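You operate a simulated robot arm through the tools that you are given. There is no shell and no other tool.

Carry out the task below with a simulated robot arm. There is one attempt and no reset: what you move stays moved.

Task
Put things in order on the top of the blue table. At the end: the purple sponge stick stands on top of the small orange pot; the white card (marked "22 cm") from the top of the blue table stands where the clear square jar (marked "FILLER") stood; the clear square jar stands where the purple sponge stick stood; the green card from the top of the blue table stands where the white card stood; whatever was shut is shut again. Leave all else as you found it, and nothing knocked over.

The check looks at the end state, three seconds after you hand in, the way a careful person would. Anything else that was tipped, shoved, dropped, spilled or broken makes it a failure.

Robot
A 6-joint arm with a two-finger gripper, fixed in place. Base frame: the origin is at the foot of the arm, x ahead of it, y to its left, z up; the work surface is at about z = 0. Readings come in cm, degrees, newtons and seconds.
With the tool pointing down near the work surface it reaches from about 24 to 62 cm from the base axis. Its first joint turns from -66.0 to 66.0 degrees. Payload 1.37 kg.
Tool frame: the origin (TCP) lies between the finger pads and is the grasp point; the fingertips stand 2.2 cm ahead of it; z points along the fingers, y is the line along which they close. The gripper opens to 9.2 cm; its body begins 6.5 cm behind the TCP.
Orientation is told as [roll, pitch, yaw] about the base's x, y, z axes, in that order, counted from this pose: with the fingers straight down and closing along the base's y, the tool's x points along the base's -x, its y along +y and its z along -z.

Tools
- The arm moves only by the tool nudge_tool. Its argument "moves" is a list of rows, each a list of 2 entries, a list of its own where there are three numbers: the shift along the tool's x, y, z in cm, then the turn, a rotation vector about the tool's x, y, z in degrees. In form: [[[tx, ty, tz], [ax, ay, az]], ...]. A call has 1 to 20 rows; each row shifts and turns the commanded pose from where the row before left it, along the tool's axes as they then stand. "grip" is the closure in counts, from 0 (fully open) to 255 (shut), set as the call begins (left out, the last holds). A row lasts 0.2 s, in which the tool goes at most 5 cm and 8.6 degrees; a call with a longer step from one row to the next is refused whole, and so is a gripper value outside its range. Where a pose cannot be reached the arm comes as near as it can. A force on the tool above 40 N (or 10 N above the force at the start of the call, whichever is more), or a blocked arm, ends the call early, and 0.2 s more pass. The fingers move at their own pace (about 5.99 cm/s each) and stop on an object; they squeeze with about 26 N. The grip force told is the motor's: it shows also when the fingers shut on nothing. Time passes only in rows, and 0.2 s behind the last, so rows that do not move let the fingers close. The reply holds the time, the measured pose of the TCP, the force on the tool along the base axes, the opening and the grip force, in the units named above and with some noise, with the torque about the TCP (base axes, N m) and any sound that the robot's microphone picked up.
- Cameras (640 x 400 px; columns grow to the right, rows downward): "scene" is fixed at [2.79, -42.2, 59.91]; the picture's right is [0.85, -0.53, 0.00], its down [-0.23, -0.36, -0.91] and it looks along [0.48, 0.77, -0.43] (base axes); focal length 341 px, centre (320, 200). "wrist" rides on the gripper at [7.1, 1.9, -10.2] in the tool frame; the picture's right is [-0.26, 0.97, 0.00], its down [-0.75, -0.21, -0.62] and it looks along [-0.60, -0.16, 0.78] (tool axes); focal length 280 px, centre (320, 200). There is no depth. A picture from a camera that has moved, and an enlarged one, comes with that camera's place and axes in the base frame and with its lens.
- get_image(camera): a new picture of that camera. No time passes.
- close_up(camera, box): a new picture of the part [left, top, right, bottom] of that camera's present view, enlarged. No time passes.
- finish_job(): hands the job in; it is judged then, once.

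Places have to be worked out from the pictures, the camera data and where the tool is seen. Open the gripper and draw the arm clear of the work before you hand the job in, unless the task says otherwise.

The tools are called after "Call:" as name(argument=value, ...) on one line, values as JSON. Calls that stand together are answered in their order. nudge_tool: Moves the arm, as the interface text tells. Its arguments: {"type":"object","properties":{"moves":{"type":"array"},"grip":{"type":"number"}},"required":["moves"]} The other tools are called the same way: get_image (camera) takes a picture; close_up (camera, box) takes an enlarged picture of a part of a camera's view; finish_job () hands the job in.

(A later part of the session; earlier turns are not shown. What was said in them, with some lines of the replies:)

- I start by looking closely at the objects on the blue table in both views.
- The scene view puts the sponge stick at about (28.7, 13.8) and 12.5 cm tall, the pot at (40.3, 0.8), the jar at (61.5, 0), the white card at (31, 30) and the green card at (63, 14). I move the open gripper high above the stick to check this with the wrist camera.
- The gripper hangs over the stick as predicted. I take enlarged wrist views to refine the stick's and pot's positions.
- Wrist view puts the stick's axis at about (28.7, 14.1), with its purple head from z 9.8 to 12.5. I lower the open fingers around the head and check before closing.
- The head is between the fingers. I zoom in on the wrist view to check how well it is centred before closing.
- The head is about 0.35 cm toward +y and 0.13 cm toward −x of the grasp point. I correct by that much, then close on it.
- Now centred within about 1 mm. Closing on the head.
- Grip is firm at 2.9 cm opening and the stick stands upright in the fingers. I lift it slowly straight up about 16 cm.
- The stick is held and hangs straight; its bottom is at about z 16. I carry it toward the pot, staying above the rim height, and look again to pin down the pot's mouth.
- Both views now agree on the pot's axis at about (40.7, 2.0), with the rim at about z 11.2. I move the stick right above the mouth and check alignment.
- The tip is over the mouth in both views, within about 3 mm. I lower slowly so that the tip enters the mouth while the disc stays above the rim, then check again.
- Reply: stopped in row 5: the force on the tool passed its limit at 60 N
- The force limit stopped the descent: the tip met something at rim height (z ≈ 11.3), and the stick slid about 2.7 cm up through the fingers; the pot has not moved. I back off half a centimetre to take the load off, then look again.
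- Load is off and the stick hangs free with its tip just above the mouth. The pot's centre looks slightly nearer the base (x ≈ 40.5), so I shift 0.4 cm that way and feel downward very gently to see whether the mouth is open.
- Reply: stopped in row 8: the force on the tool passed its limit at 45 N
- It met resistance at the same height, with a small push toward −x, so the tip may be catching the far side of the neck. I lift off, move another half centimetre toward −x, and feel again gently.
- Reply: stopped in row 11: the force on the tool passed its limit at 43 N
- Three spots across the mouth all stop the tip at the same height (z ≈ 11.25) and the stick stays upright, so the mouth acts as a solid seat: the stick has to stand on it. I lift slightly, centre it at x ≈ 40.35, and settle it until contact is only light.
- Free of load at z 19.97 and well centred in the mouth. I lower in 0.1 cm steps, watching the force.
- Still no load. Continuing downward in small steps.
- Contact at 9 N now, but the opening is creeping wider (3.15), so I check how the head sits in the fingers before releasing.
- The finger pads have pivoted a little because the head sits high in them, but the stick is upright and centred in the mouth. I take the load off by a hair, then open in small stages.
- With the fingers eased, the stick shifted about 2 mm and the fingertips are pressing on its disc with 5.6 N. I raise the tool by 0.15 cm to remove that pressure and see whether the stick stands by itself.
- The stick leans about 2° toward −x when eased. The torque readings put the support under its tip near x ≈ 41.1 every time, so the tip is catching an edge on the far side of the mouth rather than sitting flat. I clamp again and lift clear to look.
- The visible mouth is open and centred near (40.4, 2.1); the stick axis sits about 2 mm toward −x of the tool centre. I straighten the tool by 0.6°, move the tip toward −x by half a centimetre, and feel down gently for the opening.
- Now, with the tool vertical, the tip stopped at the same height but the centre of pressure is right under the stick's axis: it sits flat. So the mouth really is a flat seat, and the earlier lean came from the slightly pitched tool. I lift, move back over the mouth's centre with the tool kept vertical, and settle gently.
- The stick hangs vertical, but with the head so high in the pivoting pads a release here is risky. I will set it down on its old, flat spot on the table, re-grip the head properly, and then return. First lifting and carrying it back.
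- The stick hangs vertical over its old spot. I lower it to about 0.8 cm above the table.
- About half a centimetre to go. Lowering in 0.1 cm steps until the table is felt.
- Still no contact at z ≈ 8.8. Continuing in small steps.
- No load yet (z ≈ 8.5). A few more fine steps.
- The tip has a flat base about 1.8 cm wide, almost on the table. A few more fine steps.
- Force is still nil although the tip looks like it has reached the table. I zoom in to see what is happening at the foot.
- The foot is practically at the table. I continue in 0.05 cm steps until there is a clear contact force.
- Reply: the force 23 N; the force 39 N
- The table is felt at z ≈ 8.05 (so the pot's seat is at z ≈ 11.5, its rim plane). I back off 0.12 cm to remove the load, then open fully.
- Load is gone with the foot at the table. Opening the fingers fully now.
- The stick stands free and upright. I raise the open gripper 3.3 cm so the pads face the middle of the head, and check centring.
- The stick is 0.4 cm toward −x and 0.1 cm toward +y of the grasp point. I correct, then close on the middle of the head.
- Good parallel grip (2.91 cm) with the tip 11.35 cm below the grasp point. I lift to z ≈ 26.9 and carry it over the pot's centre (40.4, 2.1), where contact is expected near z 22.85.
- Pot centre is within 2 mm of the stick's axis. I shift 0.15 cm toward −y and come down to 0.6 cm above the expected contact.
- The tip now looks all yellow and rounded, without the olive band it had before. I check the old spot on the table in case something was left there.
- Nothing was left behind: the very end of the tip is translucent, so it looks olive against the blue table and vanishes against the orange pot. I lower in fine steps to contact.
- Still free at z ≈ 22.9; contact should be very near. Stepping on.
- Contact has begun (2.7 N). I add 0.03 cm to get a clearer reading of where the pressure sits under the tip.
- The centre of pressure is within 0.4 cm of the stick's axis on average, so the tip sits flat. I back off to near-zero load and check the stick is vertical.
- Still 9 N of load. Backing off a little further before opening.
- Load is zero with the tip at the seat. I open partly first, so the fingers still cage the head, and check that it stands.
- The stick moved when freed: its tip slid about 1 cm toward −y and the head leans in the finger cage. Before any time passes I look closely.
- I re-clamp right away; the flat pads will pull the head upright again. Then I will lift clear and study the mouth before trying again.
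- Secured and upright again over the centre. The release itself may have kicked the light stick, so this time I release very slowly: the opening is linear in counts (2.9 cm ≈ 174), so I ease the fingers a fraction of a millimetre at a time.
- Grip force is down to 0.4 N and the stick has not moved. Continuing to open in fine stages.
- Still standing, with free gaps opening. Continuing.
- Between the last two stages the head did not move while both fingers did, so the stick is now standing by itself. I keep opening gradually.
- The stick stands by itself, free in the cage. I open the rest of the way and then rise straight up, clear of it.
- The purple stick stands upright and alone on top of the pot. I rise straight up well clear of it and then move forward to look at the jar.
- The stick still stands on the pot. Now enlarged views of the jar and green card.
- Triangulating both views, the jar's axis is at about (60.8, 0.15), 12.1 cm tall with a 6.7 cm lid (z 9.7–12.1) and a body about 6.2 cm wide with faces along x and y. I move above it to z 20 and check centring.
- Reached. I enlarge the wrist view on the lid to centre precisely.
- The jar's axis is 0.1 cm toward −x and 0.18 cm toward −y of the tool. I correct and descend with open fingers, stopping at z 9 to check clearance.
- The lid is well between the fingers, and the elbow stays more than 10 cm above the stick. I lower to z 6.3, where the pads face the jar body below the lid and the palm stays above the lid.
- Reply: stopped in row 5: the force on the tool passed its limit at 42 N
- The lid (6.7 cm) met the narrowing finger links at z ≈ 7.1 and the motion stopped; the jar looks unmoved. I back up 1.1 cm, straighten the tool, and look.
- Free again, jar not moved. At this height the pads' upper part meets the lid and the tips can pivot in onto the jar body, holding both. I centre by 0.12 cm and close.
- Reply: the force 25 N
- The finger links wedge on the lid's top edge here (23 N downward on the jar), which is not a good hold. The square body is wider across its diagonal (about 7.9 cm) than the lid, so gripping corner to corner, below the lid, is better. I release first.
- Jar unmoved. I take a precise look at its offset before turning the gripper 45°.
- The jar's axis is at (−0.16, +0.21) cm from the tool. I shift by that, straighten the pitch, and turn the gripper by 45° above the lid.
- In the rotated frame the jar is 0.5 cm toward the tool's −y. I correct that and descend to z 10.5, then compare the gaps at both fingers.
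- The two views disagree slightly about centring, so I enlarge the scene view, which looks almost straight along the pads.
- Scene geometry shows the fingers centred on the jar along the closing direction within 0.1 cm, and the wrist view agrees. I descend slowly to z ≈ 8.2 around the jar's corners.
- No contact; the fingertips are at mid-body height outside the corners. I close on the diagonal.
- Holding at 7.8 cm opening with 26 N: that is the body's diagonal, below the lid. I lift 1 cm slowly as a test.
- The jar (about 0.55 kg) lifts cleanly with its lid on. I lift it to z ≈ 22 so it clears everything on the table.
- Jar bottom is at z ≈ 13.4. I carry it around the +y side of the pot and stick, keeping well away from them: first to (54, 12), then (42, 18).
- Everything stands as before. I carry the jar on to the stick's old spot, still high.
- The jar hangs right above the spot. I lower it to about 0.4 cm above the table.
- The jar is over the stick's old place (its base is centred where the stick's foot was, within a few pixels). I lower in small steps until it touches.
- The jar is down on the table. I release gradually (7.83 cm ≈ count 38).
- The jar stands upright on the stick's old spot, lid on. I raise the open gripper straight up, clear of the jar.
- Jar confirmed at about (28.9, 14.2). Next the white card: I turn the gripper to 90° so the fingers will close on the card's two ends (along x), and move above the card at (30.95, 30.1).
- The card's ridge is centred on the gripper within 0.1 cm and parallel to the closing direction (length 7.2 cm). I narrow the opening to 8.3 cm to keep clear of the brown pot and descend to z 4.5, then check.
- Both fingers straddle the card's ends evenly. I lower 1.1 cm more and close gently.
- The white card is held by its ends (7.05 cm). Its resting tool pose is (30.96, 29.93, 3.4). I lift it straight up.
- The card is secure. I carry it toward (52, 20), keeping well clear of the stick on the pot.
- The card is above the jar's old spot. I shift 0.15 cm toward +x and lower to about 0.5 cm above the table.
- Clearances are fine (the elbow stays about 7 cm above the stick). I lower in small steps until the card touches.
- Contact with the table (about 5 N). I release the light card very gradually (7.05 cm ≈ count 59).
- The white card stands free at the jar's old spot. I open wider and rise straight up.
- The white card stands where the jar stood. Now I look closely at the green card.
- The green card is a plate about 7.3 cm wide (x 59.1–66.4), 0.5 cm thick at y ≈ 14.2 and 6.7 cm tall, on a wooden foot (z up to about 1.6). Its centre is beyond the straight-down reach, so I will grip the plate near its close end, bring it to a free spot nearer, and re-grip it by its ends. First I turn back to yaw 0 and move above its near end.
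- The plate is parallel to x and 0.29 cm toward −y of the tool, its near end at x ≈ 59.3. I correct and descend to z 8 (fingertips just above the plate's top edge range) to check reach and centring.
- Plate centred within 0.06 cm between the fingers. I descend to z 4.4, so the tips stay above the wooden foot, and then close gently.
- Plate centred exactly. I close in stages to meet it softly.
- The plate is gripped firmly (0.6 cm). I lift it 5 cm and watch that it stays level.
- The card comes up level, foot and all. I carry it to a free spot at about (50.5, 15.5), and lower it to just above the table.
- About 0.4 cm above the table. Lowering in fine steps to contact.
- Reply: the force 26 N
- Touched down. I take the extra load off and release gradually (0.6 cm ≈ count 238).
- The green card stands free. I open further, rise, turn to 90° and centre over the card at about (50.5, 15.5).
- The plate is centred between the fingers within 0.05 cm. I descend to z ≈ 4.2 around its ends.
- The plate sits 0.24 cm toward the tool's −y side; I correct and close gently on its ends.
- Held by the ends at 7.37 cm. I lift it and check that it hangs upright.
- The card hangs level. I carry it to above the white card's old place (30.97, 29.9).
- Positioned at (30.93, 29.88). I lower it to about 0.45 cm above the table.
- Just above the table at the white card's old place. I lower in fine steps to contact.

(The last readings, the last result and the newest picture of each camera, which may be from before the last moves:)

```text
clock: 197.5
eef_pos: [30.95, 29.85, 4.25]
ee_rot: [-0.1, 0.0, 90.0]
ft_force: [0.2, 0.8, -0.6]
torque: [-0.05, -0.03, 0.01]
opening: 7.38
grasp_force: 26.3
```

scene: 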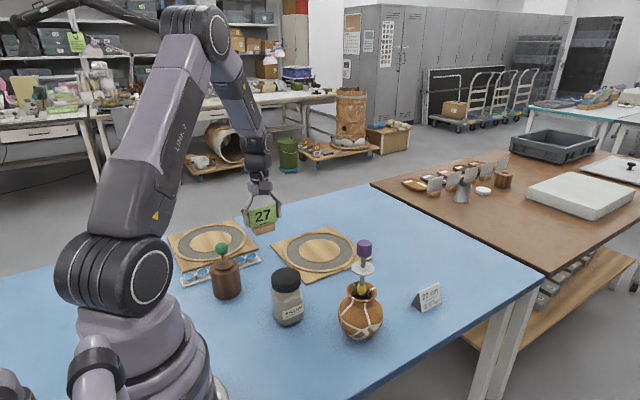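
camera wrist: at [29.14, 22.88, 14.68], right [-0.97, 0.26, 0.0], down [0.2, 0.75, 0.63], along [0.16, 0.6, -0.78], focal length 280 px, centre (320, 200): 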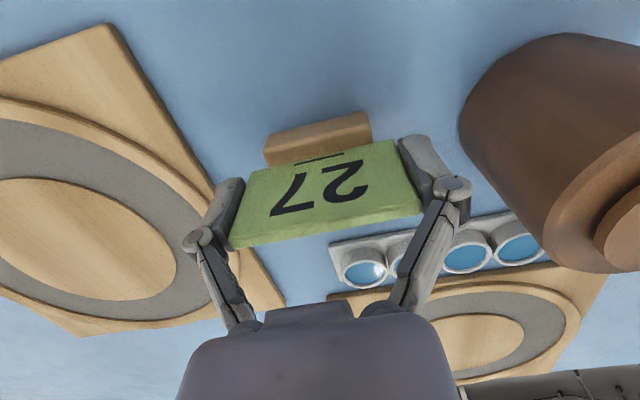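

Call:
nudge_tool(moves=[[[0, 0, 0.05], [0, 0, 0]], [[0, 0, 0], [0, 0, 0]], [[0, 0, 0], [0, 0, 0]]], grip=62)

Call:
nudge_tool(moves=[[[0, 0, 0.05], [0, 0, 0]], [[0, 0, 0], [0, 0, 0]], [[0, 0, 0], [0, 0, 0]]], grip=62)

Call:
nudge_tool(moves=[[[0, 0, 0.05], [0, 0, 0]], [[0, 0, 0], [0, 0, 0]], [[0, 0, 0], [0, 0, 0]]], grip=62)

```text
clock: 198.3
eef_pos: [31.12, 29.92, 4.25]
ee_rot: [-0.3, 0.0, 90.1]
ft_force: [-0.7, -1.1, 9.7]
torque: [-0.06, 0.06, -0.01]
opening: 7.42
grasp_force: 25.6
```

```text
clock: 199.1
eef_pos: [30.97, 30.03, 4.18]
ee_rot: [-0.1, 0.0, 90.0]
ft_force: [0.3, -5.2, 17.1]
torque: [-0.23, 0.01, 0.01]
opening: 7.38
grasp_force: 25.8
```

```text
clock: 199.9
eef_pos: [31.04, 29.95, 4.14]
ee_rot: [-0.2, -0.1, 90.1]
ft_force: [-3.0, 2.4, 17.3]
torque: [0.12, 0.08, 0.03]
opening: 7.41
grasp_force: 25.9
```

The foot is on the table. I take off the load and release gradually (7.4 cm ≈ count 50).

Call:
nudge_tool(moves=[[[0, 0, -0.08], [0, 0, 0]], [[0, 0, 0], [0, 0, 0]]], grip=62)

Call:
nudge_tool(moves=[[[0, 0, 0], [0, 0, 0]], [[0, 0, 0], [0, 0, 0]]], grip=52)

Call:
nudge_tool(moves=[[[0, 0, 0], [0, 0, 0]], [[0, 0, 0], [0, 0, 0]]], grip=49)

Call:
nudge_tool(moves=[[[0, 0, 0], [0, 0, 0]], [[0, 0, 0], [0, 0, 0]]], grip=46)

Call:
nudge_tool(moves=[[[0, 0, 0], [0, 0, 0]], [[0, 0, 0], [0, 0, 0]]], grip=38)

Call:
get_image(camera="wrist")

Call:
close_up(camera="scene", box=[210, 215, 320, 310])

```text
clock: 200.5
eef_pos: [31.05, 29.9, 4.19]
ee_rot: [-0.1, 0.0, 90.0]
ft_force: [0.1, 1.8, 7.1]
torque: [0.16, -0.12, 0.06]
opening: 7.36
grasp_force: 26.4
```

```text
clock: 201.1
eef_pos: [31.05, 29.88, 4.13]
ee_rot: [-0.2, 0.1, 89.9]
ft_force: [0.0, 1.0, 0.0]
torque: [0.03, 0.01, -0.04]
opening: 7.44
grasp_force: 4.5
```

```text
clock: 201.7
eef_pos: [31.11, 29.96, 4.03]
ee_rot: [-0.1, -0.1, 90.0]
ft_force: [0.0, -0.3, -0.5]
torque: [0.01, 0.02, 0.03]
opening: 7.49
grasp_force: 1.2
```

```text
clock: 202.3
eef_pos: [31.0, 29.93, 4.21]
ee_rot: [-0.1, 0.1, 90.0]
ft_force: [-0.4, 0.4, 0.2]
torque: [-0.01, 0.02, -0.02]
opening: 7.53
grasp_force: 0.0
```

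```text
clock: 202.9
eef_pos: [31.05, 29.94, 4.09]
ee_rot: [-0.1, 0.0, 90.0]
ft_force: [0.2, -1.1, -0.5]
torque: [0.0, -0.02, 0.01]
opening: 7.87
grasp_force: 0.1
```

```text
taken
camera wrist: at [29.12, 22.97, 14.37], right [-0.97, 0.26, 0.0], down [0.2, 0.75, 0.63], along [0.16, 0.6, -0.78], focal length 280 px, centre (320, 200)
```

wrist: 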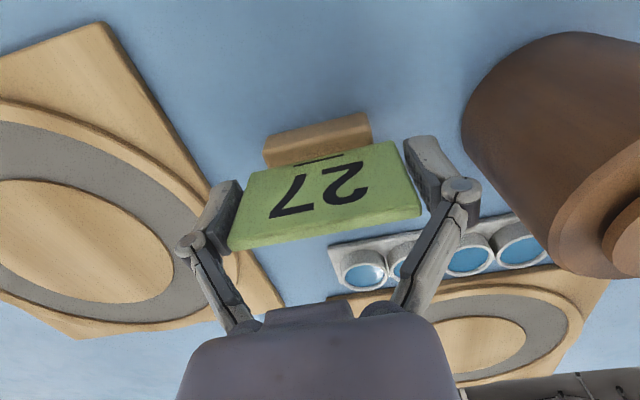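

```text
4.21 times, centred on (265, 262) of scene
camera zoom: at [2.79, -42.2, 59.91], right [0.85, -0.53, 0.0], down [-0.23, -0.36, -0.91], along [0.48, 0.77, -0.43], focal length 1438 px, centre (552, -63)
```

zoom: 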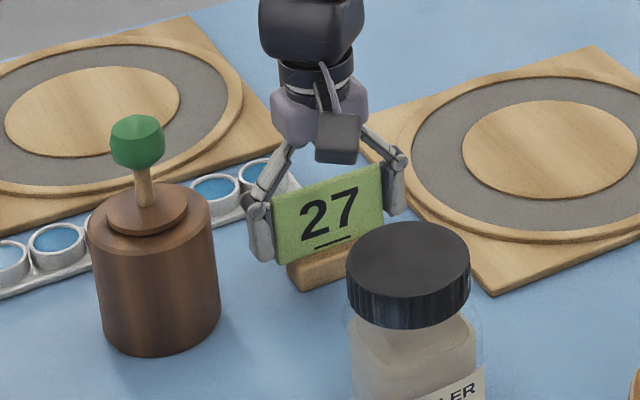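

The green card stands free. I open a bit more and rise straight up, clear of everything.

Call:
nudge_tool(moves=[[[0, 0, 0], [0, 0, 0]], [[0, 0, 0], [0, 0, 0]], [[0, 0, -0.5], [0, 0, 0]], [[0, 0, -1], [0, 0, 0]], [[0, 0, -2], [0, 0, 0]], [[0, 0, -2.5], [0, 0, 0]], [[0, 0, -3], [0, 0, 0]], [[0, 0, -3], [0, 0, 0]], [[0, 0, -3], [0, 0, 0]], [[0, 0, -3], [0, 0, 0]], [[0, 0, -3], [0, 0, 0]], [[0, 0, -3], [0, 0, 0]], [[0, 0, -2], [0, 0, 0]], [[0, 0, 0], [0, 0, 0]], [[0, 0, 0], [0, 0, 0]]], grip=24)

Call:
get_image(camera="scene")

Call:
get_image(camera="wrist")

Call:
close_up(camera="scene", box=[160, 210, 320, 330])

Call:
close_up(camera="scene", box=[310, 230, 470, 350])

```text
clock: 206.1
eef_pos: [31.08, 29.91, 30.41]
ee_rot: [-0.1, 0.0, 90.0]
ft_force: [0.2, 0.3, -0.1]
torque: [-0.01, -0.01, 0.01]
opening: 8.33
grasp_force: 0.0
```

```text
taken
```

scene: 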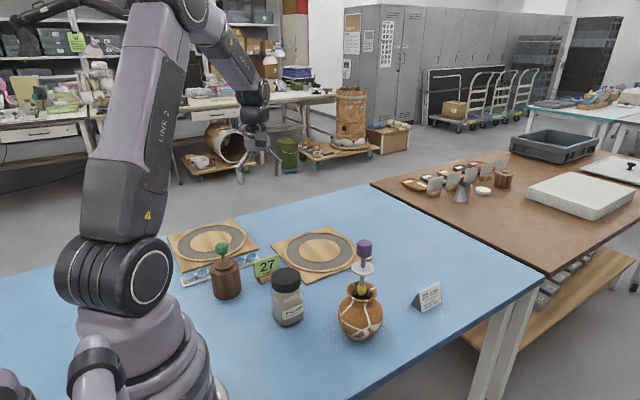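

```text
taken
camera wrist: at [29.1, 22.87, 40.6], right [-0.97, 0.26, 0.0], down [0.2, 0.75, 0.63], along [0.17, 0.6, -0.78], focal length 280 px, centre (320, 200)
```

wrist: 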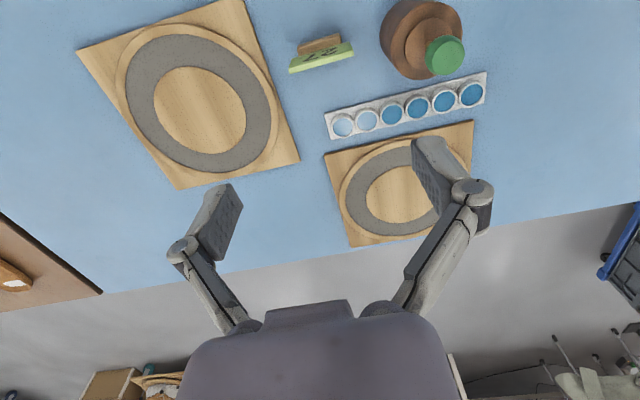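

```text
3.33 times, centred on (240, 270) of scene
camera zoom: at [2.79, -42.2, 59.91], right [0.85, -0.53, 0.0], down [-0.23, -0.36, -0.91], along [0.48, 0.77, -0.43], focal length 1138 px, centre (587, -33)
```

zoom: 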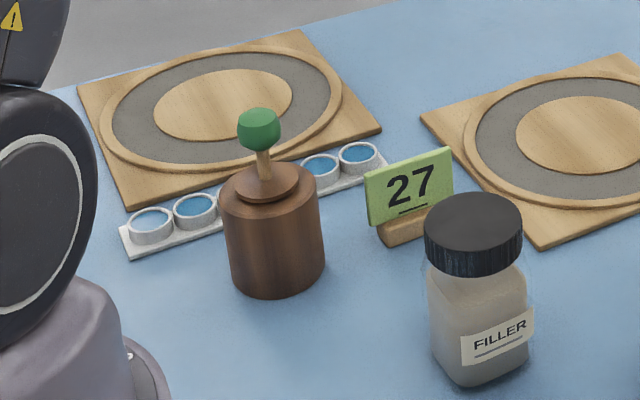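

```text
3.33 times, centred on (390, 290) of scene
camera zoom: at [2.79, -42.2, 59.91], right [0.85, -0.53, 0.0], down [-0.23, -0.36, -0.91], along [0.48, 0.77, -0.43], focal length 1138 px, centre (87, -100)
```

zoom: 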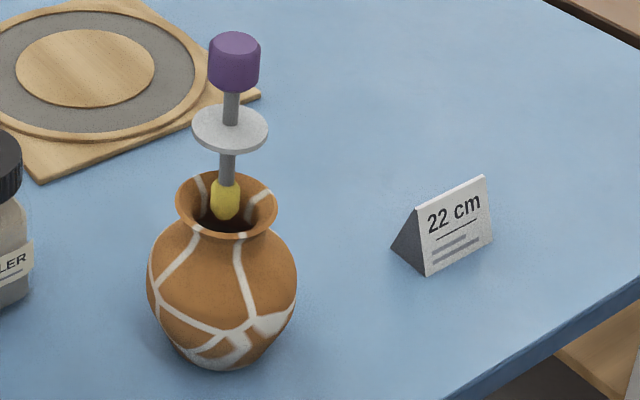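

Everything is in place: stick upright on the unmoved pot, jar (lid on) at the stick's old spot, white card at the jar's, green card at the white card's. I open the gripper fully and draw the arm a little higher, then take a last look.

Call:
nudge_tool(moves=[[[0, 0, -1], [0, 0, 0]], [[0, 0, -1.5], [0, 0, 0]], [[0, 0, -1.5], [0, 0, 0]], [[0, 0, 0], [0, 0, 0]], [[0, 0, 0], [0, 0, 0]], [[0, 0, 0], [0, 0, 0]]], grip=0)

Call:
get_image(camera="scene")

Call:
close_up(camera="scene", box=[240, 220, 460, 350])

```text
clock: 207.5
eef_pos: [30.92, 29.95, 34.33]
ee_rot: [-0.1, 0.0, 90.0]
ft_force: [-0.3, -0.9, -0.4]
torque: [0.02, 0.03, 0.0]
opening: 9.18
grasp_force: 0.0
```

```text
taken
```

scene: 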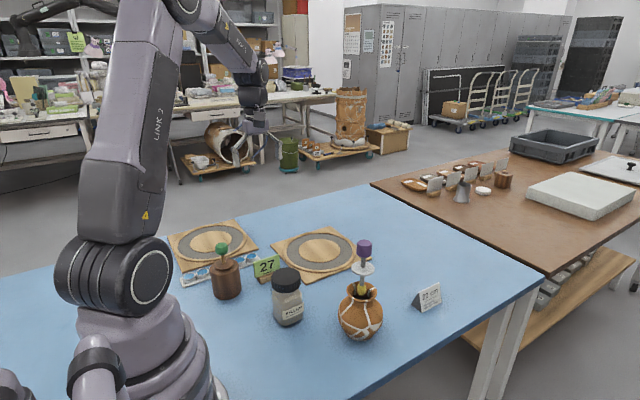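

```text
2.91 times, centred on (350, 285) of scene
camera zoom: at [2.79, -42.2, 59.91], right [0.85, -0.53, 0.0], down [-0.23, -0.36, -0.91], along [0.48, 0.77, -0.43], focal length 993 px, centre (233, -47)
```

zoom: 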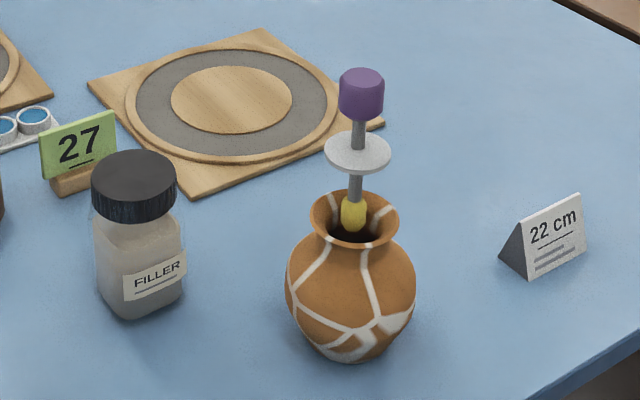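

The last pictures show all four items standing upright in their required places, nothing else moved, the gripper open and the arm clear. I hand the job in.

Call:
finish_job()

```text
The job is handed in.
```

I handed the job in with all four items standing where you asked. Nothing was knocked over, and in the last pictures everything else on the table is where it was. I haven't seen the result of the check.

- **Purple sponge stick:** it stands upright on the orange pot. Its tip would not go down into the mouth; it stopped at the rim every time I tried. So it balances on its own small foot at rim height, with the disc above the rim. It stood there, unmoved, through the rest of the job.
- **FILLER jar:** it stands where the stick stood, lid still on and label facing the same way.
- **White "22 cm" card:** it stands where the jar stood, facing the same way as before.
- **Green card:** it stands where the white card stood, facing the same way as before.

On the first tries at the pot, the stick's tip pressed on it hard enough to stop the arm (about 60 N). The gripper also bumped the jar's lid once. In the pictures taken afterwards, neither the pot nor the jar had moved.

Nothing was opened, so nothing needed shutting again. The gripper is open and the arm is clear of the table.
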